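You operate a simulated robot arm through the tools that you are given. There is no shell and no other tool.

Carry out the task below with a simulated two-armed robot. There is one attempt and no reset: what you move stays moved.

Task
Put the box marked "Box P-64" from the top of the plan chest on the print on a teal board there and the box labelled "Box M-29" on the cover glass. Open the second drawer from the top of the plan chest, take the green folder labelled "Weir" from the inside from the top of the second drawer of the plan chest and leave it on the top of the small white table and shut the drawer again. Open the red rack tray, take the black notebook from the top of the freezer lid and leave it on the mesh of the red rack tray, then shut the tray. The order is free.

It is judged by the outcome, as a careful person would: the job done as asked, and still so three seconds after it is handed in. It fails if anything else is knocked over, pushed out of place, dropped, spilled or broken. Lids that push on must go on centred and level and be pressed home; caps that screw on are set level and turned clockwise until they are tight.

Robot
Two 7-joint arms with two-finger grippers on one trunk, on a base that drives. Base frame: it is fixed to the floor where the robot stands at the start and does not move with it; the origin is under the middle of the robot, x ahead of it, y to its left, z up; the surface under the hand at the start is at about z = 900. Units: mm, degrees, N and s.
The left shoulder is at the start at [70, 139, 1230], the right one opposite. With the tool pointing down near the work surface each hand reaches from about 380 to 760 mm from the robot's upright axis, wherever it stands, measured 20 degrees to its own side. Places, roughly: mesh of the red rack tray [500, 3300, 600]; red rack tray [600, 3300, 600]; second drawer of the plan chest [600, -400, 600]; top of the small white table [-3200, -600, 800]. Payload 3.43 kg a hand.
Tool frame (each hand has its own): the origin (TCP) lies between the finger pads and is the grasp point; the fingertips stand 30 mm ahead of it; z points along the fingers, y is the line along which they close. Largest opening 104 mm; the body of the gripper starts 57 mm behind the TCP.
Orientation is that of the tool frame in the base frame, as a unit quaternion [x, y, z, w]. With the fingers straight down and closing along the base's y, the tool's x points along the base's -x, its y along +y and its z along -z.

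Tools
- The arms move only by the tool jog_arm. It takes "left_targets", "right_targets" or both (then of equal length, played together; a hand with none holds still); each is a list of rows, each an object of numbers (a shift or turn left out is 0, a gripper value left out holds the last): "claw": the opening, from 0 (shut) to 1 (fully open); "tx", "ty", "tz": the shift along the tool's x, y, z in units of 20 mm (1.0 is 20 mm); "wx", "wy", "wz": the turn, a rotation vector about the tool's x, y, z in units of 5 degrees (1.0 is 5 degrees). In form: [{"claw": .., "tx": .., "ty": .., "tz": .., "wx": .., "wy": .., "wz": ..}, ...]. A call has 1 to 20 rows; each row shifts and turns the commanded pose from where the row before left it, along the tool's axes as they then stand. A call with a number of a shift or a turn outside -1 to 1 is refused whole. A row lasts 0.2 s, in which the tool goes at most 50 mm and 8.6 degrees; a call with a longer step from one row to the next is refused whole, and so is a gripper value outside its range. Where a pose cannot be reached the arm comes as near as it can. A force on the tool above 40 N (or 10 N above the force at the start of the call, whichever is more), or a blocked arm, ends the call early, and 0.2 s more pass. The fingers move at their own pace (about 45 mm/s each) and stop on an object; they squeeze with about 30 N. The grip force told is the motor's: it shows also when the fingers shut on nothing. Time passes only in rows, and 0.2 s behind the last, so rows that do not move let the fingers close. The reply holds the time, the measured pose of the TCP, the force on the tool along the base axes, the opening and the grip force, in the units named above and with some noise, with the torque about the TCP (base axes, N m) and any sound that the robot's microphone picked up.
- Cameras (640 x 400 px; columns grow to the right, rows downward): "scene" is now at [92.2, -36.7, 1434.1]; the picture's right is [-0.56, -0.83, 0.00], its down [-0.65, 0.44, -0.63] and it looks along [0.52, -0.35, -0.78] (base axes); focal length 214 px, centre (320, 200). "left" rides on the left gripper at [67, -18, -90] in its tool frame; the picture's right is [0.25, 0.97, 0.00], its down [-0.73, 0.19, -0.66] and it looks along [-0.64, 0.17, 0.75] (tool axes); focal length 218 px, centre (320, 200). "right" rides on the right gripper at [67, 18, -90] in its tool frame; the picture's right is [-0.25, 0.97, 0.00], its down [-0.73, -0.19, -0.66] and it looks along [-0.64, -0.17, 0.75] (tool axes); focal length 218 px, centre (320, 200). There is no depth. A picture from a camera that has moved, and an enlarged one, comes with that camera's place and axes in the base frame and with its lens. The place of the scene camera against the robot may be out by one fixed shift of up to 25 mm in any direction.
- get_image(camera): a new picture of that camera. No time passes.
- raise_lower(by): slides the trunk up (or, below 0, down) by that many mm; the arms and the scene camera ride with it, the base frame stays. It gives what a move gives, with no picture.
- steer(legs): drives the robot by 1 to 6 legs, each [ahead, left, turn to the left] in mm, mm and degrees, along the robot's own axes; the way and the turn of a leg run together, so that a leg with both is an arc; at most 1500 mm and 180 degrees a leg. The arms and the cameras ride along, it lands a little off, and it stops where it bumps. It gives what a move gives.
- head_to(pan, tilt): turns the head with the scene camera to pan (to the left, within 86 degrees either way) and tilt (down, from -29 to 69), counted from straight ahead of the robot. It gives what a move gives.
- close_up(camera, box): a new picture of the part [left, top, right, bottom] of that camera's present view, enlarged. No time passes.
- close_job(): hands the job in; it is judged then, once.

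Places have to be worked out from the pictures, the camera data and where the tool is seen. Open the grippers and draw the arms clear of the work before you hand the job in, unless the task says otherwise.

The tools are called after "Request:" by a JSON object that holds its "method" and its "body". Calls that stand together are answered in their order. jog_arm: Moves the arms, as the interface text tells. Its arguments: {"type":"object","properties":{"left_targets":{"type":"array","items":{"type":"object","properties":{"claw":{"type":"number"},"tx":{"type":"number"},"ty":{"type":"number"},"tz":{"type":"number"},"wx":{"type":"number"},"wy":{"type":"number"},"wz":{"type":"number"}}}},"right_targets":{"type":"array","items":{"type":"object","properties":{"claw":{"type":"number"},"tx":{"type":"number"},"ty":{"type":"number"},"tz":{"type":"number"},"wx":{"type":"number"},"wy":{"type":"number"},"wz":{"type":"number"}}}}},"required":[]} The other tools are called the same way: raise_lower (by) slides the trunk up or down; steer (legs) drives the base; head_to (pan, tilt) turns the head that bears the scene camera; get_image (camera) takes a picture; close_up (camera, box) takes an enlarged picture of a part of a camera's view; close_job () hands the job in.

At the start:

```text
time_s: 0.0
left_ee_pos: [442.9, -37.7, 1245.4]
left_orientation: [-0.001, 1.0, 0.0, 0.0]
left_force: [0.1, -0.3, -0.1]
left_moment: [0.0, -0.03, 0.01]
left_grip_width: 104.0
left_finger_force: 0.0
right_ee_pos: [399.6, -468.5, 1158.5]
right_orientation: [0.0, 1.0, 0.0, 0.0]
right_force: [-0.2, 0.2, 0.2]
right_moment: [-0.01, -0.02, 0.04]
right_grip_width: 103.9
right_finger_force: 0.1
trunk travel left (down, up): [-725.0, 215.0]
robot x, y, heading: [0.2, 1.9, -0.0]
head pan, tilt: [-34.1, 51.3]
```

scene: 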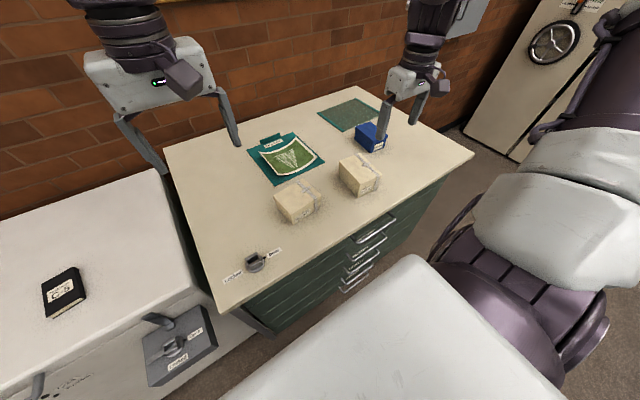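
right: 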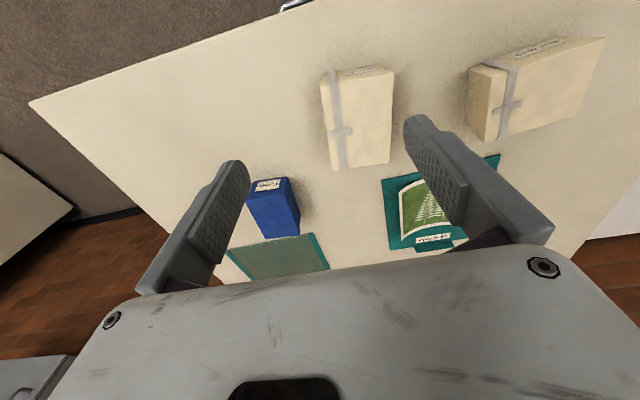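
left: 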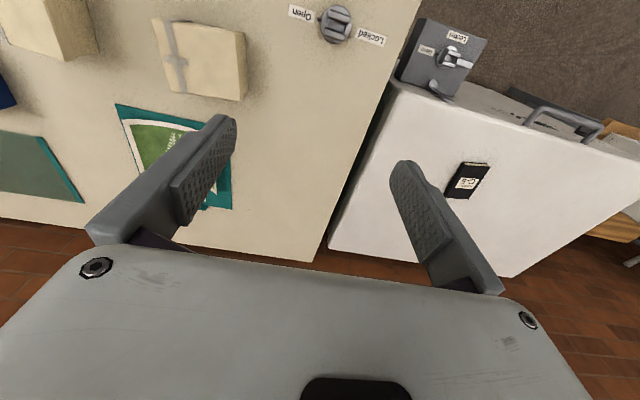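

The pictures show the plan chest with two cream boxes, a blue box, a print on a teal board, a cover glass (perhaps) and a lock knob. I look closer at the labels first.

Request:
{"method": "close_up", "body": {"camera": "scene", "box": [230, 80, 430, 205]}}

Request:
{"method": "close_up", "body": {"camera": "scene", "box": [200, 175, 400, 300]}}

Request:
{"method": "close_up", "body": {"camera": "right", "box": [200, 20, 620, 280]}}

Request:
{"method": "close_up", "body": {"camera": "left", "box": [280, 0, 640, 225]}}

```text
3.20 times, centred on (330, 142) of scene
camera zoom: at [92.2, -36.7, 1434.1], right [-0.56, -0.83, 0.0], down [-0.65, 0.44, -0.63], along [0.52, -0.35, -0.78], focal length 686 px, centre (288, 384)
```

zoom: 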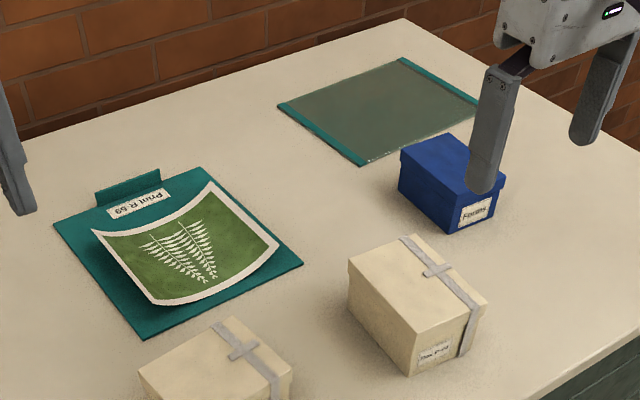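

```text
3.20 times, centred on (300, 238) of scene
camera zoom: at [92.2, -36.7, 1434.1], right [-0.56, -0.83, 0.0], down [-0.65, 0.44, -0.63], along [0.52, -0.35, -0.78], focal length 686 px, centre (384, 80)
```

zoom: 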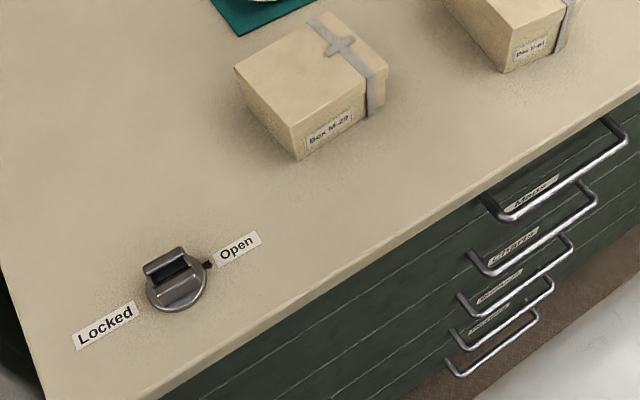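

```text
1.52 times, centred on (410, 150) of right
camera zoom: at [332.9, -451.7, 1248.1], right [0.25, 0.97, 0.0], down [0.73, -0.19, 0.66], along [0.64, -0.17, -0.75], focal length 333 px, centre (183, 276)
```

zoom: 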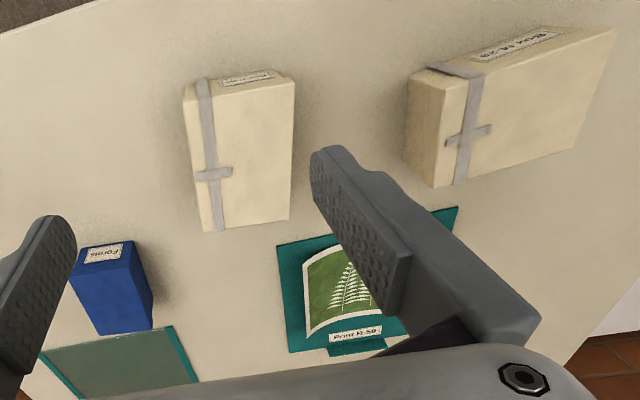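

```text
1.78 times, centred on (460, 112) of left
camera zoom: at [376.0, -54.8, 1336.1], right [-0.25, 0.97, 0.0], down [0.73, 0.19, 0.66], along [0.64, 0.17, -0.75], focal length 388 px, centre (71, 356)
```

zoom: 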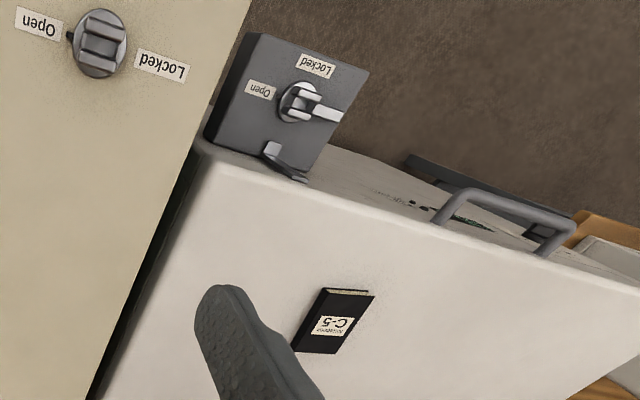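

The labels: Box M-29 is the left cream box, P-64 the right one; the glass panel lies behind the blue Forms box. Now I look around with the head.

Request:
{"method": "head_to", "body": {"pan": 80, "tilt": 20}}

Request:
{"method": "get_image", "body": {"camera": "scene"}}

Request:
{"method": "head_to", "body": {"pan": 35, "tilt": 30}}

Request:
{"method": "get_image", "body": {"camera": "scene"}}

Request:
{"method": "head_to", "body": {"pan": -80, "tilt": 20}}

Request:
{"method": "get_image", "body": {"camera": "scene"}}

Request:
{"method": "head_to", "body": {"pan": -20, "tilt": 55}}

Request:
{"method": "get_image", "body": {"camera": "scene"}}

```text
time_s: 1.9
left_ee_pos: [443.3, -38.0, 1246.7]
left_orientation: [0.0, 1.0, 0.0, 0.0]
left_force: [0.1, -0.4, 0.1]
left_moment: [0.01, 0.03, 0.01]
left_grip_width: 103.9
left_finger_force: 0.2
right_ee_pos: [398.9, -469.4, 1157.2]
right_orientation: [-0.001, 1.0, -0.001, 0.0]
right_force: [0.2, 0.2, -0.3]
right_moment: [0.03, 0.01, 0.02]
right_grip_width: 104.1
right_finger_force: 0.1
trunk travel left (down, up): [-725.0, 215.0]
robot x, y, heading: [0.4, 0.8, 0.0]
head pan, tilt: [80.0, 20.0]
```

```text
taken
camera scene: at [45.7, 97.6, 1481.4], right [0.98, -0.17, 0.0], down [-0.06, -0.34, -0.94], along [0.16, 0.93, -0.34], focal length 214 px, centre (320, 200)
```

scene: 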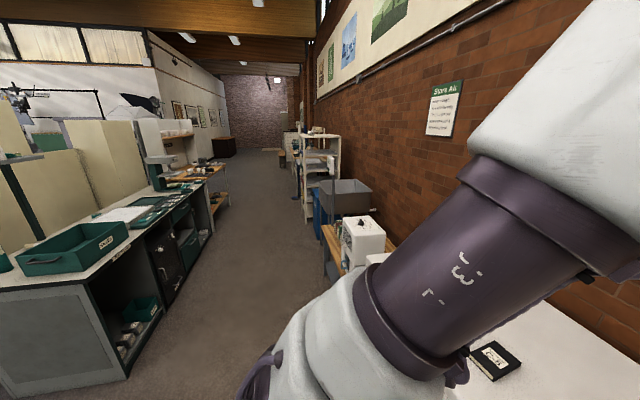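

```text
time_s: 3.0
left_ee_pos: [443.4, -38.3, 1246.4]
left_orientation: [0.0, 1.0, 0.0, 0.001]
left_force: [-0.3, 0.8, -0.6]
left_moment: [0.04, 0.01, 0.01]
left_grip_width: 103.9
left_finger_force: 0.1
right_ee_pos: [399.9, -469.4, 1157.1]
right_orientation: [0.001, 1.0, -0.001, 0.0]
right_force: [-0.4, 0.1, 0.4]
right_moment: [-0.01, 0.01, -0.01]
right_grip_width: 104.0
right_finger_force: 0.0
trunk travel left (down, up): [-725.0, 215.0]
robot x, y, heading: [1.6, 1.8, -0.1]
head pan, tilt: [35.0, 30.0]
```

```text
taken
camera scene: at [103.5, 57.9, 1465.3], right [0.57, -0.82, 0.0], down [-0.41, -0.29, -0.87], along [0.71, 0.5, -0.5], focal length 214 px, centre (320, 200)
```

scene: 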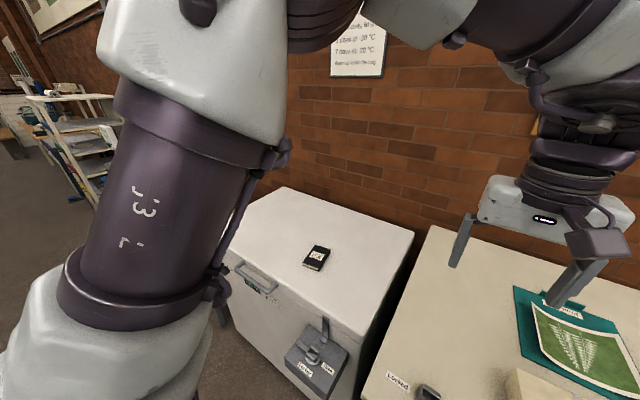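

```text
time_s: 5.0
left_ee_pos: [443.6, -37.0, 1247.3]
left_orientation: [0.001, 1.0, -0.001, 0.001]
left_force: [0.2, -0.4, -0.3]
left_moment: [-0.03, 0.01, -0.03]
left_grip_width: 104.0
left_finger_force: 0.1
right_ee_pos: [399.1, -468.4, 1158.8]
right_orientation: [0.001, 1.0, 0.0, 0.0]
right_force: [-0.6, 1.0, 0.6]
right_moment: [0.0, -0.02, 0.0]
right_grip_width: 103.8
right_finger_force: 0.1
trunk travel left (down, up): [-725.0, 215.0]
robot x, y, heading: [-0.9, -0.3, 0.1]
head pan, tilt: [-80.0, 20.0]
```

```text
taken
camera scene: at [45.7, -85.8, 1481.3], right [-0.98, -0.17, 0.0], down [-0.06, 0.34, -0.94], along [0.16, -0.93, -0.34], focal length 214 px, centre (320, 200)
```

scene: 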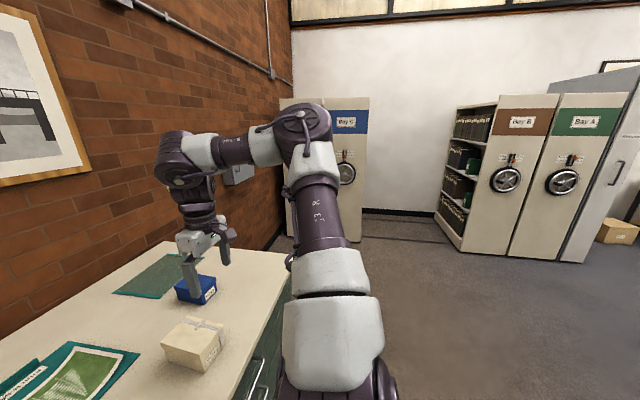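

```text
time_s: 6.3
left_ee_pos: [442.5, -38.0, 1247.0]
left_orientation: [0.0, 1.0, 0.0, 0.0]
left_force: [-1.2, 0.7, 0.5]
left_moment: [-0.01, -0.04, 0.02]
left_grip_width: 104.2
left_finger_force: 0.1
right_ee_pos: [400.5, -469.3, 1156.9]
right_orientation: [0.0, 1.0, 0.0, 0.0]
right_force: [0.2, 1.2, -0.3]
right_moment: [0.01, -0.01, 0.0]
right_grip_width: 104.1
right_finger_force: 0.1
trunk travel left (down, up): [-725.0, 215.0]
robot x, y, heading: [1.5, 0.0, 0.2]
head pan, tilt: [-20.0, 55.0]
```

```text
taken
camera scene: at [97.2, -18.8, 1429.3], right [-0.34, -0.94, 0.0], down [-0.77, 0.28, -0.57], along [0.54, -0.2, -0.82], focal length 214 px, centre (320, 200)
```

scene: 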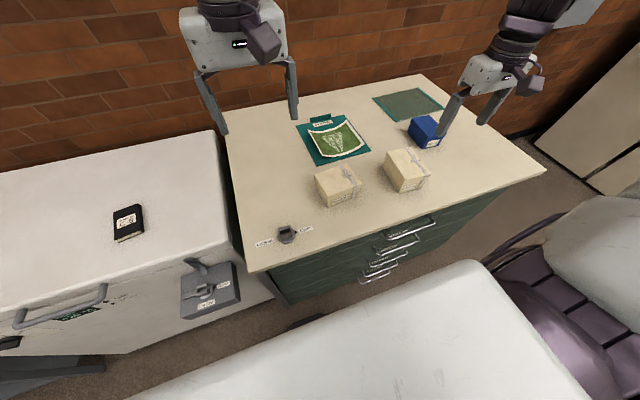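

I see the layout: freezer to the left, chest in front. Next I look down to see how much room the base has to the chest front, and a closer view of the drawer fronts.

Request:
{"method": "head_to", "body": {"pan": 0, "tilt": 69}}

Request:
{"method": "get_image", "body": {"camera": "scene"}}

Request:
{"method": "head_to", "body": {"pan": -50, "tilt": 45}}

Request:
{"method": "get_image", "body": {"camera": "scene"}}

```text
time_s: 7.1
left_ee_pos: [442.7, -38.6, 1246.8]
left_orientation: [0.0, 1.0, 0.001, 0.0]
left_force: [-0.1, -0.1, -0.1]
left_moment: [0.01, 0.03, 0.03]
left_grip_width: 103.9
left_finger_force: 0.1
right_ee_pos: [399.9, -469.4, 1158.9]
right_orientation: [0.0, 1.0, 0.0, 0.001]
right_force: [0.0, -0.4, -0.2]
right_moment: [0.02, -0.02, -0.01]
right_grip_width: 104.0
right_finger_force: 0.0
trunk travel left (down, up): [-725.0, 215.0]
robot x, y, heading: [-1.8, 0.2, 0.2]
head pan, tilt: [0.0, 68.8]
```

```text
taken
camera scene: at [85.4, 5.8, 1413.9], right [0.0, -1.0, 0.0], down [-0.93, 0.0, -0.36], along [0.36, 0.0, -0.93], focal length 214 px, centre (320, 200)
```

scene: 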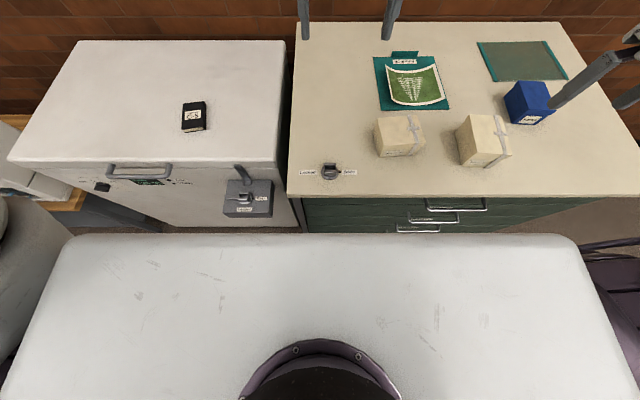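

```text
time_s: 8.3
left_ee_pos: [443.6, -37.4, 1245.5]
left_orientation: [0.0, 1.0, -0.001, 0.0]
left_force: [-0.2, 1.0, -0.1]
left_moment: [0.0, -0.01, 0.07]
left_grip_width: 103.8
left_finger_force: 0.1
right_ee_pos: [398.7, -468.1, 1158.3]
right_orientation: [0.0, 1.0, -0.001, 0.0]
right_force: [-0.1, 0.4, 0.9]
right_moment: [0.01, 0.02, -0.02]
right_grip_width: 103.8
right_finger_force: 0.0
trunk travel left (down, up): [-725.0, 215.0]
robot x, y, heading: [3.1, 2.3, 0.2]
head pan, tilt: [-50.0, 45.0]
```

```text
taken
camera scene: at [81.8, -56.3, 1442.6], right [-0.77, -0.64, 0.0], down [-0.46, 0.54, -0.71], along [0.45, -0.54, -0.71], focal length 214 px, centre (320, 200)
```

scene: 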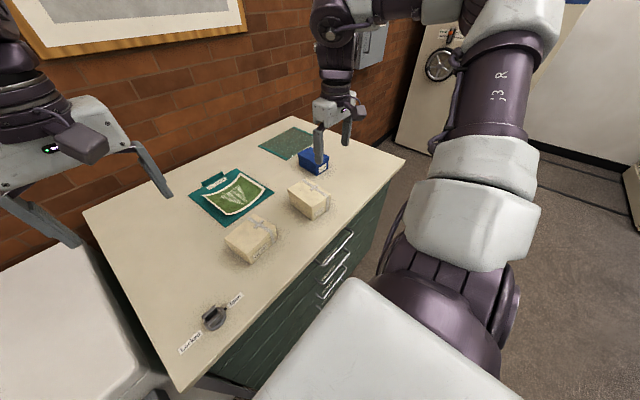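

The trunk top reaches about x=130, but the base below is hidden. I turn the right hand's yaw so its camera can look back at the base and chest front.

Request:
{"method": "jog_arm", "body": {"right_targets": [{"wz": 1}, {"wz": 1}, {"wz": 1}, {"wz": 1}, {"wz": 1}, {"wz": 1}, {"wz": 1}, {"wz": 1}, {"wz": 1}, {"wz": 1}, {"wz": 1}, {"wz": 1}, {"wz": 1}, {"wz": 1}, {"wz": 1}, {"wz": 1}, {"wz": 1}, {"wz": 1}]}}

Request:
{"method": "get_image", "body": {"camera": "right"}}

```text
time_s: 12.1
left_ee_pos: [443.5, -38.8, 1245.4]
left_orientation: [0.0, 1.0, -0.001, 0.001]
left_force: [-0.2, 0.2, 0.7]
left_moment: [-0.02, 0.0, -0.03]
left_grip_width: 103.9
left_finger_force: 0.0
right_ee_pos: [398.4, -471.1, 1158.4]
right_orientation: [0.48, 0.877, 0.0, -0.001]
right_force: [0.5, -0.3, 0.4]
right_moment: [0.01, 0.02, 0.01]
right_grip_width: 104.0
right_finger_force: 0.0
right hand out of reach, approached as far as the arm can: row 13, 14, 15, 16, 17, 18
trunk travel left (down, up): [-725.0, 215.0]
robot x, y, heading: [-0.5, 1.2, -0.1]
head pan, tilt: [-50.0, 45.0]
```

```text
taken
camera right: at [378.7, -404.7, 1248.9], right [0.95, 0.31, 0.0], down [0.23, -0.72, 0.66], along [0.2, -0.62, -0.76], focal length 218 px, centre (320, 200)
```

right: 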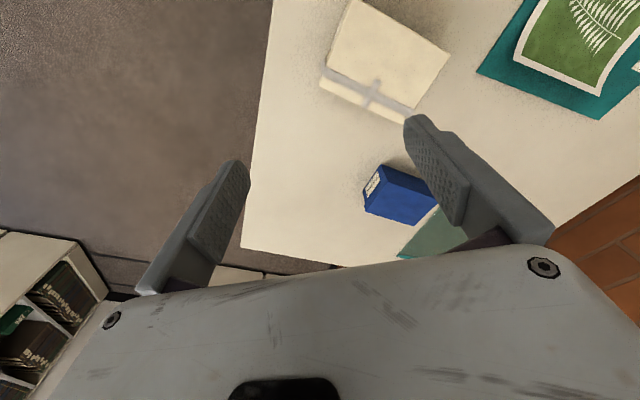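

Yaw limit reached at about +57°. I turn the other way instead.

Request:
{"method": "jog_arm", "body": {"right_targets": [{"wz": -1}, {"wz": -1}, {"wz": -1}, {"wz": -1}, {"wz": -1}, {"wz": -1}, {"wz": -1}, {"wz": -1}, {"wz": -1}, {"wz": -1}, {"wz": -1}, {"wz": -1}, {"wz": -1}, {"wz": -1}, {"wz": -1}, {"wz": -1}, {"wz": -1}, {"wz": -1}, {"wz": -1}, {"wz": -1}]}}

Request:
{"method": "jog_arm", "body": {"right_targets": [{"wz": -1}, {"wz": -1}, {"wz": -1}, {"wz": -1}, {"wz": -1}, {"wz": -1}, {"wz": -1}, {"wz": -1}, {"wz": -1}, {"wz": -1}, {"wz": -1}, {"wz": -1}]}}

Request:
{"method": "get_image", "body": {"camera": "right"}}

```text
time_s: 16.3
left_ee_pos: [443.3, -38.1, 1246.6]
left_orientation: [0.0, 1.0, 0.0, 0.0]
left_force: [0.5, 0.4, -0.2]
left_moment: [0.0, -0.01, -0.01]
left_grip_width: 104.0
left_finger_force: 0.0
right_ee_pos: [399.5, -469.5, 1159.1]
right_orientation: [-0.364, 0.931, 0.002, 0.0]
right_force: [0.5, 0.4, 0.0]
right_moment: [0.01, 0.01, 0.01]
right_grip_width: 104.1
right_finger_force: 0.0
trunk travel left (down, up): [-725.0, 215.0]
robot x, y, heading: [0.7, -2.6, -0.1]
head pan, tilt: [-50.0, 45.0]
```

```text
time_s: 18.9
left_ee_pos: [443.8, -37.8, 1245.9]
left_orientation: [-0.001, 1.0, 0.0, -0.001]
left_force: [-0.6, 0.4, -0.5]
left_moment: [-0.03, 0.01, -0.02]
left_grip_width: 104.2
left_finger_force: 0.0
right_ee_pos: [398.8, -468.0, 1158.5]
right_orientation: [0.781, -0.624, -0.002, 0.001]
right_force: [0.5, 0.7, -0.3]
right_moment: [-0.01, 0.0, 0.0]
right_grip_width: 103.8
right_finger_force: 0.1
trunk travel left (down, up): [-725.0, 215.0]
robot x, y, heading: [3.7, 0.2, -0.2]
head pan, tilt: [-50.0, 45.0]
```

```text
taken
camera right: at [397.6, -538.5, 1247.8], right [-1.0, 0.03, 0.0], down [0.03, 0.75, 0.66], along [0.02, 0.66, -0.75], focal length 218 px, centre (320, 200)
```

right: 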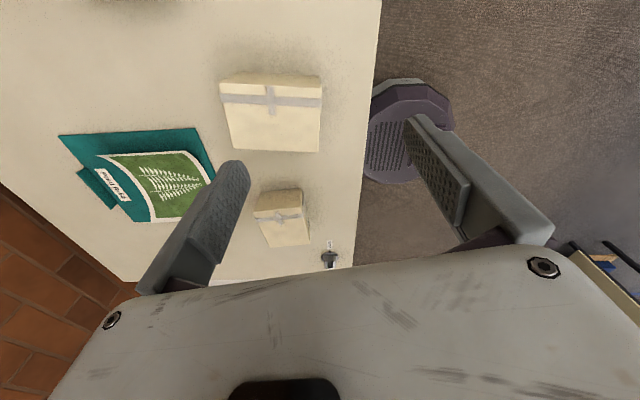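

The base shows under the chest edge but the edge hides its front. I shift the hand back by 140 mm to look into the gap.

Request:
{"method": "jog_arm", "body": {"right_targets": [{"ty": 1}, {"ty": 1}, {"ty": 1}, {"ty": 1}, {"ty": 1}, {"ty": 1}, {"ty": 1}]}}

Request:
{"method": "get_image", "body": {"camera": "right"}}

```text
time_s: 20.5
left_ee_pos: [442.4, -38.9, 1246.4]
left_orientation: [0.0, 1.0, 0.0, 0.0]
left_force: [-0.7, 0.0, -0.6]
left_moment: [-0.01, 0.01, 0.0]
left_grip_width: 103.9
left_finger_force: 0.1
right_ee_pos: [261.3, -499.7, 1158.6]
right_orientation: [0.78, -0.625, 0.0, -0.001]
right_force: [0.0, 0.0, 1.3]
right_moment: [-0.02, -0.01, 0.01]
right_grip_width: 104.1
right_finger_force: 0.1
trunk travel left (down, up): [-725.0, 215.0]
robot x, y, heading: [0.6, -1.4, -0.0]
head pan, tilt: [-50.0, 45.0]
```

```text
taken
camera right: at [259.6, -569.9, 1248.5], right [-1.0, 0.04, 0.0], down [0.03, 0.75, 0.66], along [0.02, 0.66, -0.75], focal length 218 px, centre (320, 200)
```

right: 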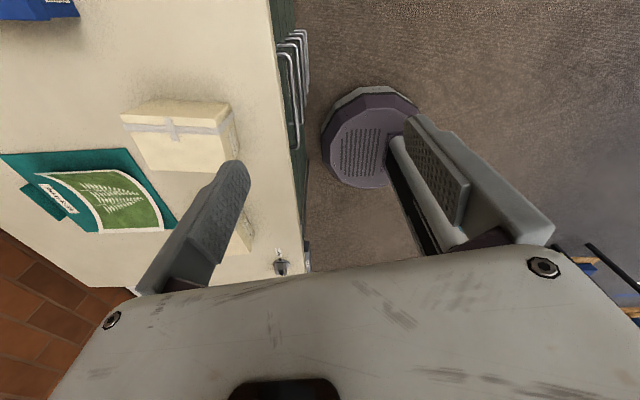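

The round base reaches to about x=260, so only ~30 mm are left to the chest (edge x≈293). I strafe 150 mm right to bring boxes and print into the right arm's comfortable reach.

Request:
{"method": "steer", "body": {"legs": [[0, -150, 0]]}}

Request:
{"method": "jog_arm", "body": {"right_targets": [{"wz": 1, "ty": -1}, {"wz": 1, "ty": -1}, {"wz": 1, "ty": -1}, {"wz": 1, "ty": -1}, {"wz": 1, "ty": -1}, {"wz": 1, "ty": -1}, {"wz": 1}, {"wz": 1}, {"wz": 1}, {"wz": 1}, {"wz": 1}, {"wz": 1}, {"wz": 1}, {"wz": 1}, {"wz": 1}, {"wz": 1}, {"wz": 1}, {"wz": 1}, {"wz": 1}, {"wz": 1}]}}

Request:
{"method": "get_image", "body": {"camera": "right"}}

```text
time_s: 21.9
left_ee_pos: [443.8, -184.3, 1246.4]
left_orientation: [-0.001, 1.0, -0.001, 0.001]
left_force: [0.4, 0.4, 0.6]
left_moment: [-0.03, -0.02, 0.0]
left_grip_width: 103.6
left_finger_force: 0.2
right_ee_pos: [263.3, -647.5, 1160.4]
right_orientation: [0.781, -0.625, -0.001, 0.001]
right_force: [-0.7, 0.3, -0.2]
right_moment: [0.02, 0.0, 0.0]
right_grip_width: 104.1
right_finger_force: 0.0
trunk travel left (down, up): [-725.0, 215.0]
robot x, y, heading: [-0.6, -150.5, 0.2]
head pan, tilt: [-50.0, 45.0]
```

```text
time_s: 26.1
left_ee_pos: [443.2, -188.0, 1246.1]
left_orientation: [0.0, 1.0, 0.0, 0.0]
left_force: [-0.1, -0.8, 0.0]
left_moment: [-0.01, -0.02, 0.0]
left_grip_width: 104.0
left_finger_force: 0.0
right_ee_pos: [382.4, -650.6, 1159.4]
right_orientation: [-0.022, 1.0, 0.001, 0.0]
right_force: [0.3, -1.0, 0.0]
right_moment: [0.01, -0.02, -0.03]
right_grip_width: 103.9
right_finger_force: 0.0
trunk travel left (down, up): [-725.0, 215.0]
robot x, y, heading: [0.8, -152.5, -0.0]
head pan, tilt: [-50.0, 45.0]
```

```text
taken
camera right: at [314.7, -636.9, 1249.1], right [0.21, 0.98, 0.0], down [0.74, -0.16, 0.66], along [0.64, -0.14, -0.75], focal length 218 px, centre (320, 200)
```

right: 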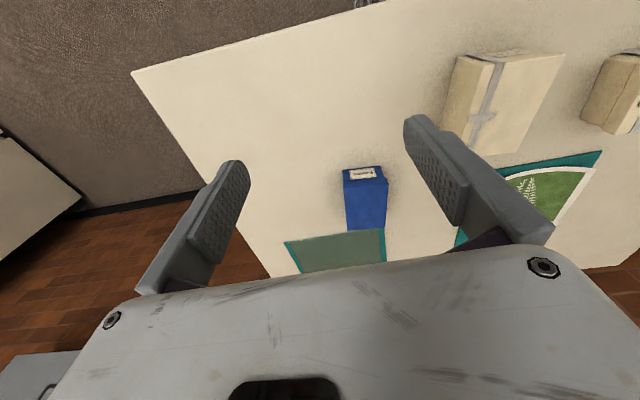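

I centre the right hand over Box P-64 and view it from there.

Request:
{"method": "jog_arm", "body": {"right_targets": [{"wz": 0.5, "ty": 1}, {"ty": 1}, {"ty": 1}, {"ty": 1}, {"ty": 1}, {"ty": 1}, {"ty": 1}, {"ty": 1}, {"ty": 1}, {"ty": 1}, {"ty": 0.8}]}}

Request:
{"method": "get_image", "body": {"camera": "right"}}

Request:
{"method": "get_image", "body": {"camera": "left"}}

```text
time_s: 28.5
left_ee_pos: [444.8, -187.9, 1246.1]
left_orientation: [-0.001, 1.0, 0.0, 0.0]
left_force: [0.5, 0.7, -0.7]
left_moment: [0.01, 0.0, -0.02]
left_grip_width: 104.0
left_finger_force: 0.1
right_ee_pos: [380.0, -432.3, 1158.2]
right_orientation: [-0.001, 1.0, 0.0, -0.001]
right_force: [0.2, 0.1, -0.8]
right_moment: [-0.01, 0.01, 0.02]
right_grip_width: 104.2
right_finger_force: 0.0
trunk travel left (down, up): [-725.0, 215.0]
robot x, y, heading: [-0.8, -149.6, -0.1]
head pan, tilt: [-50.0, 45.0]
```

```text
taken
camera right: at [313.7, -416.4, 1248.9], right [0.25, 0.97, 0.0], down [0.73, -0.19, 0.66], along [0.64, -0.16, -0.75], focal length 218 px, centre (320, 200)
```

right: 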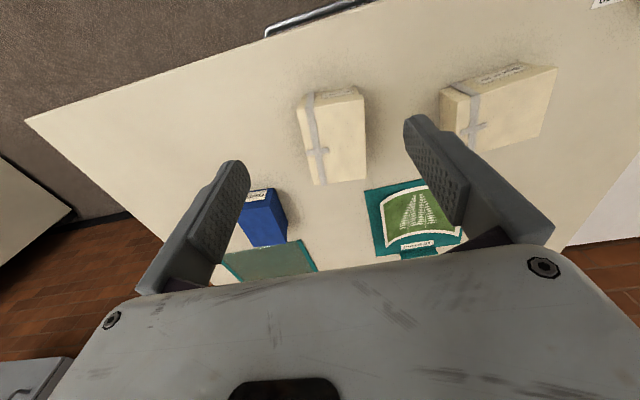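

```text
taken
camera left: at [376.3, -204.7, 1336.2], right [-0.25, 0.97, 0.0], down [0.73, 0.19, 0.66], along [0.63, 0.17, -0.75], focal length 218 px, centre (320, 200)
```

left: 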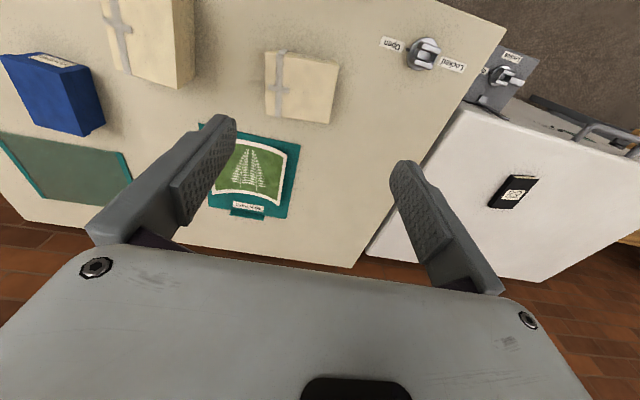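

I enlarge both hand views for exact corner positions of the boxes and the print.

Request:
{"method": "close_up", "body": {"camera": "right", "box": [270, 70, 430, 195]}}

Request:
{"method": "close_up", "body": {"camera": "left", "box": [190, 30, 390, 230]}}

Request:
{"method": "close_up", "body": {"camera": "left", "box": [0, 0, 210, 210]}}

```text
3.20 times, centred on (350, 132) of right
camera zoom: at [313.7, -416.4, 1248.9], right [0.25, 0.97, 0.0], down [0.73, -0.19, 0.66], along [0.64, -0.16, -0.75], focal length 698 px, centre (224, 416)
```

zoom: 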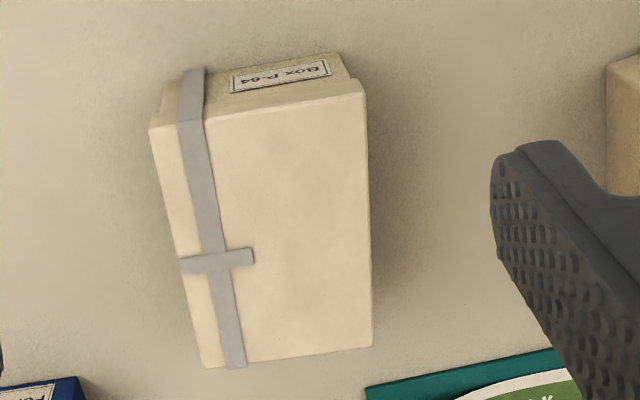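

```text
2.00 times, centred on (290, 130) of left
camera zoom: at [376.3, -204.7, 1336.2], right [-0.25, 0.97, 0.0], down [0.73, 0.19, 0.66], along [0.63, 0.17, -0.75], focal length 436 px, centre (380, 340)
```

zoom: 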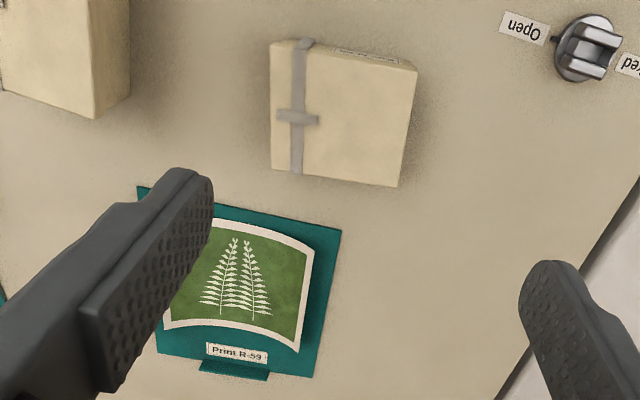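

```text
1.90 times, centred on (105, 105) of left
camera zoom: at [376.3, -204.7, 1336.2], right [-0.25, 0.97, 0.0], down [0.73, 0.19, 0.66], along [0.63, 0.17, -0.75], focal length 416 px, centre (730, 381)
```

zoom: 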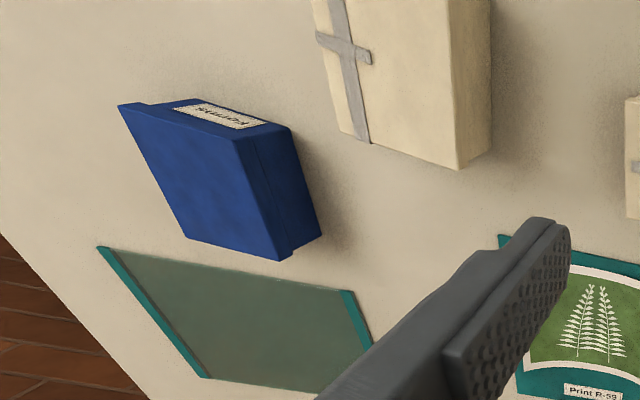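

Triangulated: P-64 centre ≈ (458, -432), 82×116 mm, top z≈977, long axis turned −5.5°. The print spans x 627–784, y −381…−212 with its side edges curled up. I move above P-64, aligned with it.

Request:
{"method": "jog_arm", "body": {"right_targets": [{"claw": 1, "tx": -1, "wz": 0.55}, {"tx": -1, "wz": 0.55}, {"tx": -1}, {"tx": -0.9}, {"tz": 1}, {"tz": 1}, {"tz": 1}, {"tz": 1}, {"tz": 1}]}}

Request:
{"method": "get_image", "body": {"camera": "right"}}

```text
time_s: 30.5
left_ee_pos: [443.8, -188.8, 1245.7]
left_orientation: [-0.001, 1.0, 0.0, -0.001]
left_force: [-0.1, 0.7, -0.8]
left_moment: [0.0, 0.01, -0.02]
left_grip_width: 104.2
left_finger_force: 0.0
right_ee_pos: [458.8, -438.5, 1058.5]
right_orientation: [0.047, 0.999, 0.001, -0.001]
right_force: [0.9, -0.2, 0.0]
right_moment: [-0.03, -0.02, 0.01]
right_grip_width: 104.1
right_finger_force: 0.0
trunk travel left (down, up): [-725.0, 215.0]
robot x, y, heading: [3.4, -151.7, 0.2]
head pan, tilt: [-50.0, 45.0]
```

```text
taken
camera right: at [395.0, -415.5, 1148.6], right [0.34, 0.94, 0.0], down [0.71, -0.26, 0.66], along [0.62, -0.22, -0.76], focal length 218 px, centre (320, 200)
```

right: 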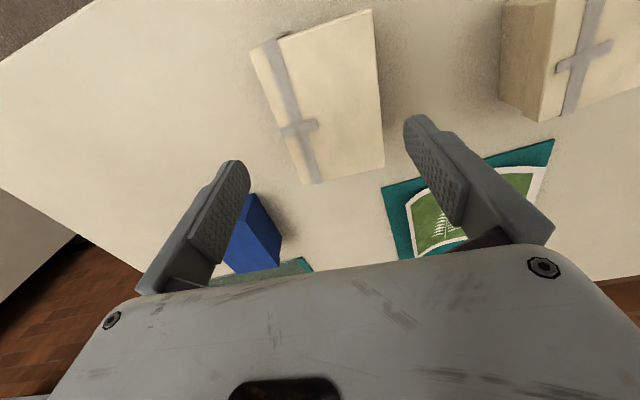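

The TCP sits about 8 mm to the −y side of the box centre; I correct by +7 mm and descend to z≈955, then close.

Request:
{"method": "jog_arm", "body": {"right_targets": [{"ty": 0.38}, {"tz": 1}, {"tz": 1}, {"tz": 1}, {"tz": 1}, {"tz": 0.6}, {"tz": 0.6}]}}

Request:
{"method": "get_image", "body": {"camera": "right"}}

```text
time_s: 32.1
left_ee_pos: [443.5, -189.0, 1246.9]
left_orientation: [-0.001, 1.0, 0.0, 0.001]
left_force: [0.7, 0.4, -0.3]
left_moment: [-0.01, 0.02, -0.04]
left_grip_width: 103.7
left_finger_force: 0.0
right_ee_pos: [457.4, -429.7, 953.7]
right_orientation: [0.047, 0.999, 0.001, -0.002]
right_force: [-0.1, 0.6, -1.3]
right_moment: [-0.02, 0.0, 0.01]
right_grip_width: 103.9
right_finger_force: 0.1
trunk travel left (down, up): [-725.0, 215.0]
robot x, y, heading: [2.6, -151.0, -0.0]
head pan, tilt: [-50.0, 45.0]
```

```text
taken
camera right: at [394.3, -407.5, 1044.0], right [0.34, 0.94, 0.0], down [0.71, -0.26, 0.66], along [0.62, -0.22, -0.76], focal length 218 px, centre (320, 200)
```

right: 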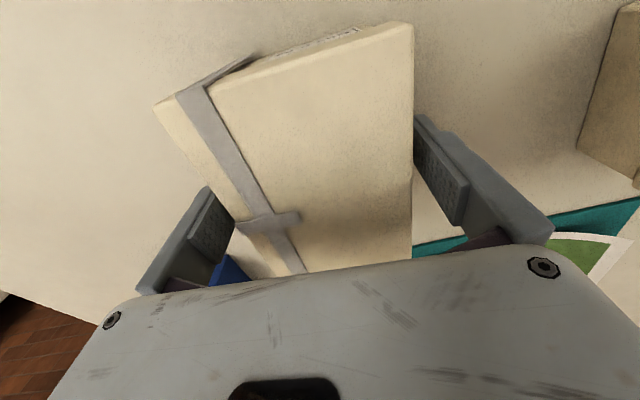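

The box sits between the fingers with clearance. I close the gripper.

Request:
{"method": "jog_arm", "body": {"right_targets": [{"claw": 0}, {"claw": 0}, {"claw": 0}, {"claw": 0}, {"claw": 0}]}}

Request:
{"method": "get_image", "body": {"camera": "right"}}

```text
time_s: 33.3
left_ee_pos: [443.8, -188.4, 1245.7]
left_orientation: [-0.001, 1.0, 0.0, 0.0]
left_force: [-0.5, 0.4, -0.9]
left_moment: [0.02, -0.01, 0.03]
left_grip_width: 103.8
left_finger_force: 0.0
right_ee_pos: [460.0, -431.3, 954.1]
right_orientation: [0.046, 0.999, 0.0, 0.0]
right_force: [-0.1, 0.0, 0.0]
right_moment: [-0.02, 0.01, -0.05]
right_grip_width: 84.7
right_finger_force: 30.2
trunk travel left (down, up): [-725.0, 215.0]
robot x, y, heading: [1.3, -151.9, -0.1]
head pan, tilt: [-50.0, 45.0]
```

```text
taken
camera right: at [394.4, -407.6, 1044.1], right [0.34, 0.94, 0.0], down [0.71, -0.26, 0.66], along [0.62, -0.22, -0.76], focal length 218 px, centre (320, 200)
```

right: 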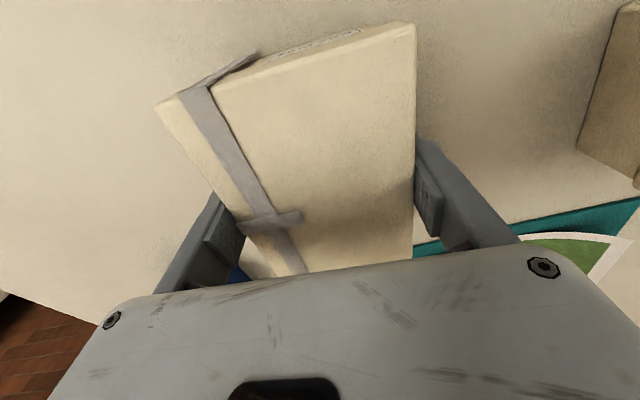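

Gripped at 84.7 mm. I lift straight up, watching the force.

Request:
{"method": "jog_arm", "body": {"right_targets": [{"tz": -0.5}, {"tz": -1}, {"tz": -1}, {"tz": -1}, {"tz": -1}, {"tz": -1}, {"tz": -1}]}}

Request:
{"method": "get_image", "body": {"camera": "left"}}

```text
time_s: 34.9
left_ee_pos: [444.0, -188.4, 1245.9]
left_orientation: [-0.001, 1.0, 0.001, 0.0]
left_force: [0.1, 0.2, 1.2]
left_moment: [0.0, -0.01, 0.03]
left_grip_width: 104.2
left_finger_force: 0.2
right_ee_pos: [458.4, -430.6, 1085.2]
right_orientation: [0.047, 0.999, 0.002, -0.001]
right_force: [-0.3, -0.1, -3.3]
right_moment: [0.0, -0.01, -0.04]
right_grip_width: 84.8
right_finger_force: 29.8
trunk travel left (down, up): [-725.0, 215.0]
robot x, y, heading: [0.1, -149.6, -0.0]
head pan, tilt: [-50.0, 45.0]
```

```text
taken
camera left: at [375.9, -205.5, 1336.3], right [-0.25, 0.97, 0.0], down [0.73, 0.19, 0.66], along [0.64, 0.17, -0.75], focal length 218 px, centre (320, 200)
```

left: 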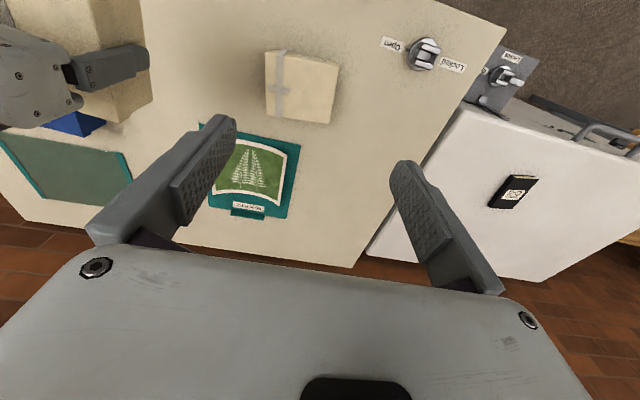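

P-64 weighs about 3.3 N and holds well. I move the left hand aside (+y 220 mm) to give the right arm room and square up the box.

Request:
{"method": "jog_arm", "body": {"left_targets": [{"ty": 1}, {"ty": 1}, {"ty": 1}, {"ty": 1}, {"ty": 1}, {"ty": 1}, {"ty": 1}, {"ty": 1}, {"ty": 1}, {"ty": 1}, {"ty": 1}], "right_targets": [{"wz": -0.35}, {"wz": -0.35}, {"wz": -0.38}, {}, {}, {}, {}, {}, {}, {}, {}]}}

Request:
{"method": "jog_arm", "body": {"right_targets": [{"tx": -1, "ty": 0.5}, {"tx": -1, "ty": 0.5}, {"tx": -1, "ty": 0.5}, {"tx": -1, "ty": 0.6}, {"tx": -1, "ty": 0.6}, {"tx": -1, "ty": 0.6}, {"tx": -1, "ty": 0.6}, {"tx": -1, "ty": 0.6}, {"tx": -1, "ty": 0.6}]}}

Request:
{"method": "head_to", "body": {"pan": -15, "tilt": 40}}

Request:
{"method": "get_image", "body": {"camera": "scene"}}

Request:
{"method": "get_image", "body": {"camera": "right"}}

Request:
{"method": "get_image", "body": {"camera": "left"}}

```text
time_s: 37.3
left_ee_pos: [400.4, -27.7, 1225.9]
left_orientation: [-0.002, 1.0, 0.0, 0.0]
left_force: [-0.1, 1.0, 0.2]
left_moment: [0.01, 0.01, 0.01]
left_grip_width: 103.9
left_finger_force: 0.2
left hand out of reach, approached as far as the arm can: row 7, 8, 9, 10, 11
right_ee_pos: [459.4, -430.1, 1084.8]
right_orientation: [-0.001, 1.0, 0.001, -0.002]
right_force: [-0.2, -0.6, -3.6]
right_moment: [-0.04, -0.01, 0.01]
right_grip_width: 84.6
right_finger_force: 30.5
trunk travel left (down, up): [-725.0, 215.0]
robot x, y, heading: [-0.9, -151.4, 0.2]
head pan, tilt: [-50.0, 45.0]
```

```text
time_s: 39.3
left_ee_pos: [400.4, -27.0, 1227.3]
left_orientation: [-0.002, 1.0, 0.0, 0.0]
left_force: [-0.2, 0.6, 0.0]
left_moment: [0.01, 0.03, 0.02]
left_grip_width: 104.0
left_finger_force: 0.0
right_ee_pos: [546.8, -394.4, 1064.8]
right_orientation: [-0.001, 1.0, 0.001, 0.001]
right_force: [0.3, -0.6, -3.2]
right_moment: [0.02, 0.0, -0.02]
right_grip_width: 84.5
right_finger_force: 30.1
right hand out of reach, approached as far as the arm can: row 5, 6, 7, 8, 9
trunk travel left (down, up): [-725.0, 215.0]
robot x, y, heading: [-0.8, -151.3, -0.1]
head pan, tilt: [-50.0, 45.0]
```

```text
time_s: 40.3
left_ee_pos: [401.5, -27.5, 1227.3]
left_orientation: [-0.002, 1.0, 0.001, 0.0]
left_force: [-1.0, -0.1, 0.4]
left_moment: [0.0, 0.05, 0.01]
left_grip_width: 104.1
left_finger_force: 0.0
right_ee_pos: [545.7, -394.9, 1065.0]
right_orientation: [0.0, 1.0, 0.001, 0.001]
right_force: [-0.2, 0.1, -3.2]
right_moment: [-0.02, 0.0, -0.01]
right_grip_width: 84.8
right_finger_force: 29.8
trunk travel left (down, up): [-725.0, 215.0]
robot x, y, heading: [4.3, -149.8, -0.0]
head pan, tilt: [-15.0, 40.0]
```

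```text
taken
camera scene: at [112.1, -167.5, 1449.9], right [-0.26, -0.97, 0.0], down [-0.62, 0.17, -0.77], along [0.74, -0.2, -0.64], focal length 214 px, centre (320, 200)
```

scene: 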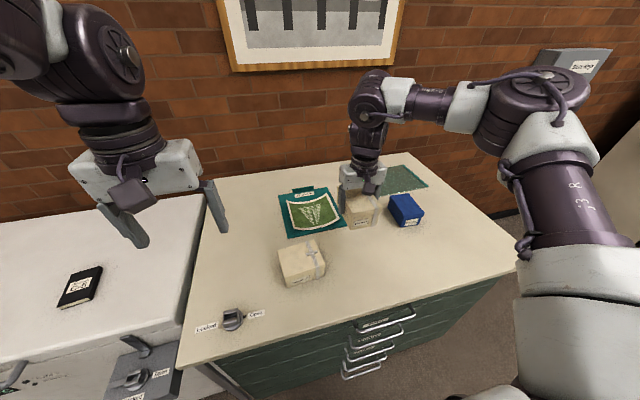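

```text
taken
camera right: at [480.1, -377.8, 1154.9], right [0.25, 0.97, 0.0], down [0.73, -0.19, 0.66], along [0.64, -0.16, -0.75], focal length 218 px, centre (320, 200)
```

right: 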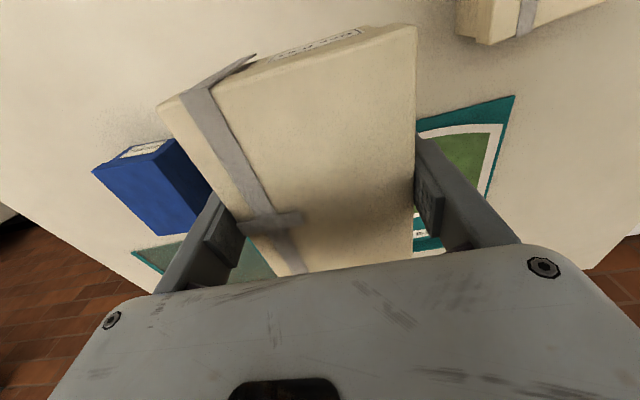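

```text
taken
camera left: at [334.1, -44.6, 1316.8], right [-0.26, 0.97, 0.0], down [0.73, 0.19, 0.66], along [0.63, 0.17, -0.75], focal length 218 px, centre (320, 200)
```

left: 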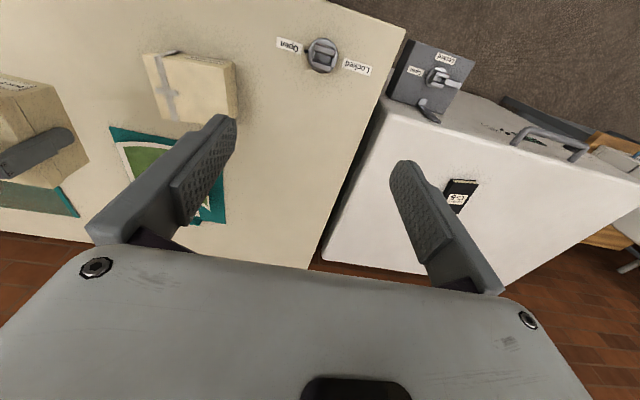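

The reach is limited this high above the table with the trunk at this height. I raise the trunk by 150 mm to widen the reach.

Request:
{"method": "raise_lower", "body": {"by": 150}}

Request:
{"method": "jog_arm", "body": {"right_targets": [{"tz": 1}, {"tz": 1}, {"tz": 1}, {"tz": 1}, {"tz": 1}, {"tz": 1}, {"tx": -1, "ty": 0.5}, {"tx": -1, "ty": 0.5}, {"tx": -1, "ty": 0.5}, {"tx": -1, "ty": 0.5}]}}

```text
time_s: 42.0
left_ee_pos: [401.1, -28.6, 1376.6]
left_orientation: [-0.002, 1.0, 0.0, 0.001]
left_force: [-0.4, 1.2, -0.7]
left_moment: [0.01, 0.0, 0.01]
left_grip_width: 104.3
left_finger_force: 0.1
right_ee_pos: [546.1, -393.6, 1214.5]
right_orientation: [0.0, 1.0, 0.003, 0.0]
right_force: [0.0, 0.3, -3.3]
right_moment: [0.01, 0.0, 0.01]
right_grip_width: 84.7
right_finger_force: 30.0
trunk travel left (down, up): [-875.0, 65.0]
robot x, y, heading: [3.3, -148.7, -0.1]
head pan, tilt: [-15.0, 40.0]
```

```text
time_s: 44.2
left_ee_pos: [402.8, -26.5, 1376.3]
left_orientation: [-0.002, 1.0, 0.0, 0.0]
left_force: [0.0, 0.3, 0.2]
left_moment: [-0.03, -0.01, -0.02]
left_grip_width: 104.0
left_finger_force: 0.0
right_ee_pos: [546.0, -414.8, 1136.5]
right_orientation: [-0.001, 1.0, 0.002, 0.001]
right_force: [0.5, 0.8, -3.1]
right_moment: [-0.01, -0.01, -0.03]
right_grip_width: 84.7
right_finger_force: 30.4
right hand out of reach, approached as far as the arm can: row 3, 4, 5, 6, 7, 8, 9, 10
trunk travel left (down, up): [-875.0, 65.0]
robot x, y, heading: [0.5, -151.6, 0.1]
head pan, tilt: [-15.0, 40.0]
```

The arm stopped short though it should reach; I look at its posture.

Request:
{"method": "head_to", "body": {"pan": -30, "tilt": 30}}

Request:
{"method": "get_image", "body": {"camera": "scene"}}

```text
time_s: 45.0
left_ee_pos: [401.6, -27.2, 1377.3]
left_orientation: [-0.002, 1.0, 0.0, 0.0]
left_force: [0.6, 0.2, -0.1]
left_moment: [0.01, -0.01, 0.02]
left_grip_width: 104.1
left_finger_force: 0.0
right_ee_pos: [547.0, -414.5, 1136.0]
right_orientation: [-0.001, 1.0, 0.002, 0.002]
right_force: [-0.2, 0.1, -2.6]
right_moment: [0.02, 0.01, 0.01]
right_grip_width: 84.5
right_finger_force: 30.1
trunk travel left (down, up): [-875.0, 65.0]
robot x, y, heading: [2.0, -149.8, 0.0]
head pan, tilt: [-30.0, 30.0]
```

```text
taken
camera scene: at [108.5, -190.5, 1615.2], right [-0.5, -0.87, 0.0], down [-0.43, 0.25, -0.87], along [0.75, -0.43, -0.5], focal length 214 px, centre (320, 200)
```

scene: 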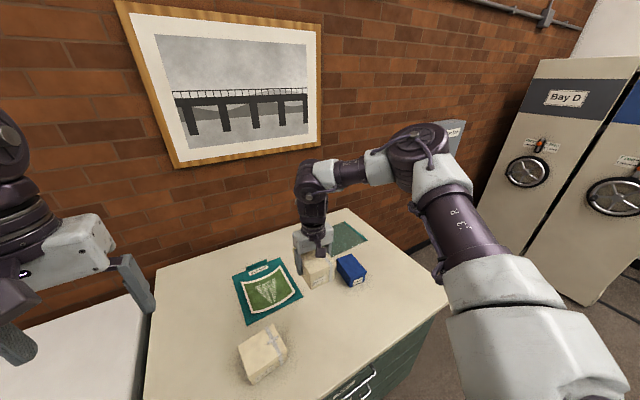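

The elbow is swung out to the right; likely a wrist yaw limit. I test by turning the hand −20° and then moving ahead.

Request:
{"method": "jog_arm", "body": {"right_targets": [{"wz": -1}, {"wz": -1}, {"wz": -1}, {"wz": -1}, {"tz": 1}, {"tz": 1}, {"tz": 1}]}}

```text
time_s: 46.6
left_ee_pos: [401.1, -27.6, 1377.9]
left_orientation: [-0.001, 1.0, 0.001, 0.0]
left_force: [-0.8, 0.2, -0.6]
left_moment: [0.0, -0.04, -0.01]
left_grip_width: 103.9
left_finger_force: 0.0
right_ee_pos: [529.2, -429.9, 1088.4]
right_orientation: [-0.175, 0.985, 0.003, 0.002]
right_force: [-0.4, -0.4, -2.9]
right_moment: [0.01, -0.01, 0.02]
right_grip_width: 84.3
right_finger_force: 30.4
right hand out of reach, approached as far as the arm can: row 5, 6, 7
trunk travel left (down, up): [-875.0, 65.0]
robot x, y, heading: [3.9, -149.0, 0.1]
head pan, tilt: [-30.0, 30.0]
```

Still limited, so it is a path issue of this elbow posture rather than distance. I pull the hand back toward the robot and go down first, then try forward at low height.

Request:
{"method": "jog_arm", "body": {"right_targets": [{"tx": 1, "wz": 1}, {"tx": 1, "wz": 1}, {"tx": 1, "wz": 1}, {"tx": 1, "wz": 1}, {"tx": 0.5, "tz": 1}, {"tz": 1}, {"tz": 1}, {"tz": 1}]}}

Request:
{"method": "get_image", "body": {"camera": "scene"}}

```text
time_s: 48.4
left_ee_pos: [402.3, -27.4, 1377.7]
left_orientation: [-0.002, 1.0, 0.0, 0.0]
left_force: [-0.5, -0.9, -1.0]
left_moment: [0.01, -0.01, 0.01]
left_grip_width: 104.2
left_finger_force: 0.0
right_ee_pos: [440.7, -446.8, 1012.4]
right_orientation: [0.0, 1.0, 0.003, 0.001]
right_force: [-1.0, 0.1, -2.8]
right_moment: [-0.02, 0.01, 0.05]
right_grip_width: 84.6
right_finger_force: 30.5
right hand out of reach, approached as far as the arm can: row 8
trunk travel left (down, up): [-875.0, 65.0]
robot x, y, heading: [-1.8, -157.7, -0.3]
head pan, tilt: [-30.0, 30.0]
```

```text
taken
camera scene: at [108.8, -189.6, 1615.2], right [-0.5, -0.87, 0.0], down [-0.43, 0.25, -0.87], along [0.75, -0.43, -0.5], focal length 214 px, centre (320, 200)
```

scene: 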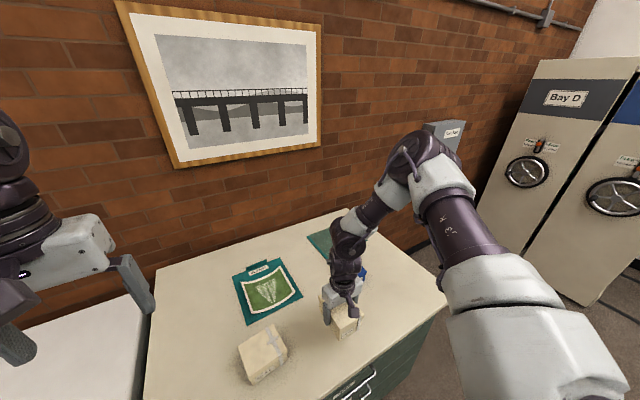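

With the trunk up, the arm cannot even go low; so the best reach is near the original trunk height at low hand height. I lift the box, lower the trunk by 120 and try forward low over the table.

Request:
{"method": "jog_arm", "body": {"right_targets": [{"tz": -1}, {"tz": -1}, {"tz": -1}, {"tz": -1}, {"tz": -1}, {"tz": -1}, {"tz": -0.5}]}}

Request:
{"method": "raise_lower", "body": {"by": -120}}

Request:
{"method": "jog_arm", "body": {"right_targets": [{"tz": 1}, {"tx": -1}, {"tx": -1}, {"tx": -1}, {"tx": -1}, {"tx": -1}, {"tx": -1}, {"tx": -1}]}}

```text
time_s: 50.0
left_ee_pos: [401.6, -26.1, 1377.6]
left_orientation: [-0.001, 1.0, 0.0, 0.0]
left_force: [0.8, 0.3, 0.4]
left_moment: [0.0, -0.02, 0.0]
left_grip_width: 104.3
left_finger_force: 0.1
right_ee_pos: [440.6, -447.8, 1142.1]
right_orientation: [0.0, 1.0, 0.003, 0.0]
right_force: [-0.3, 0.6, -2.9]
right_moment: [0.01, 0.01, -0.01]
right_grip_width: 84.7
right_finger_force: 30.4
trunk travel left (down, up): [-875.0, 65.0]
robot x, y, heading: [1.0, -151.7, 0.2]
head pan, tilt: [-30.0, 30.0]
```

```text
time_s: 51.5
left_ee_pos: [400.2, -27.0, 1257.2]
left_orientation: [-0.002, 1.0, 0.0, -0.001]
left_force: [0.4, -0.6, -0.1]
left_moment: [-0.03, -0.01, 0.0]
left_grip_width: 103.8
left_finger_force: 0.0
right_ee_pos: [440.9, -449.4, 1022.4]
right_orientation: [-0.001, 1.0, 0.002, 0.001]
right_force: [-0.2, -0.3, -3.8]
right_moment: [-0.01, -0.02, -0.03]
right_grip_width: 84.5
right_finger_force: 30.2
trunk travel left (down, up): [-755.0, 185.0]
robot x, y, heading: [-0.0, -151.0, 0.0]
head pan, tilt: [-30.0, 30.0]
```

```text
time_s: 53.3
left_ee_pos: [400.6, -27.3, 1256.6]
left_orientation: [-0.002, 1.0, 0.0, 0.0]
left_force: [-0.3, -0.1, 0.2]
left_moment: [0.01, -0.01, 0.0]
left_grip_width: 104.0
left_finger_force: 0.1
right_ee_pos: [567.9, -454.5, 1010.5]
right_orientation: [-0.001, 1.0, 0.002, 0.002]
right_force: [-0.8, -0.3, -2.9]
right_moment: [-0.02, 0.0, -0.01]
right_grip_width: 84.9
right_finger_force: 30.0
right hand out of reach, approached as far as the arm can: row 8
trunk travel left (down, up): [-755.0, 185.0]
robot x, y, heading: [0.5, -152.3, -0.1]
head pan, tilt: [-30.0, 30.0]
```

Reached (568, −454) at low height. Now I move toward the print in +y, then on ahead.

Request:
{"method": "jog_arm", "body": {"right_targets": [{"ty": 1}, {"ty": 1}, {"ty": 1}, {"ty": 1}, {"tx": -1, "ty": 1}, {"tx": -1, "ty": 1}, {"tx": -1, "ty": 1}, {"tx": -1}]}}

Request:
{"method": "get_image", "body": {"camera": "scene"}}

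```text
time_s: 55.1
left_ee_pos: [402.8, -28.0, 1256.3]
left_orientation: [-0.001, 1.0, 0.0, 0.0]
left_force: [0.0, -0.5, -0.8]
left_moment: [0.01, 0.02, -0.05]
left_grip_width: 104.0
left_finger_force: 0.1
right_ee_pos: [544.6, -399.3, 1041.6]
right_orientation: [-0.001, 1.0, 0.004, 0.001]
right_force: [-0.1, 0.7, -4.4]
right_moment: [-0.02, 0.0, 0.04]
right_grip_width: 84.8
right_finger_force: 29.6
right hand out of reach, approached as far as the arm can: row 1, 2, 3, 4, 5, 6, 7, 8
trunk travel left (down, up): [-755.0, 185.0]
robot x, y, heading: [0.9, -149.4, 0.0]
head pan, tilt: [-30.0, 30.0]
```

```text
taken
camera scene: at [108.8, -191.0, 1495.2], right [-0.5, -0.87, 0.0], down [-0.43, 0.25, -0.87], along [0.75, -0.43, -0.5], focal length 214 px, centre (320, 200)
```

scene: 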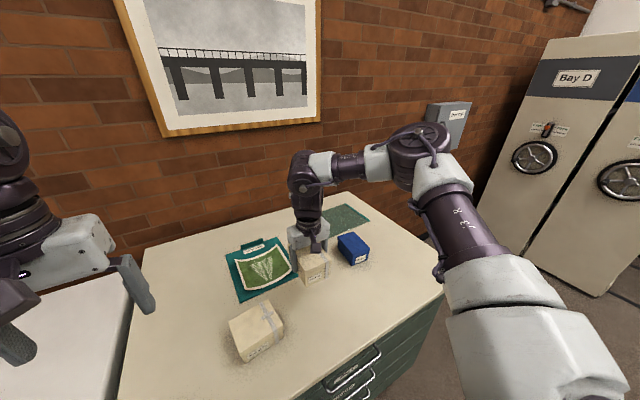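

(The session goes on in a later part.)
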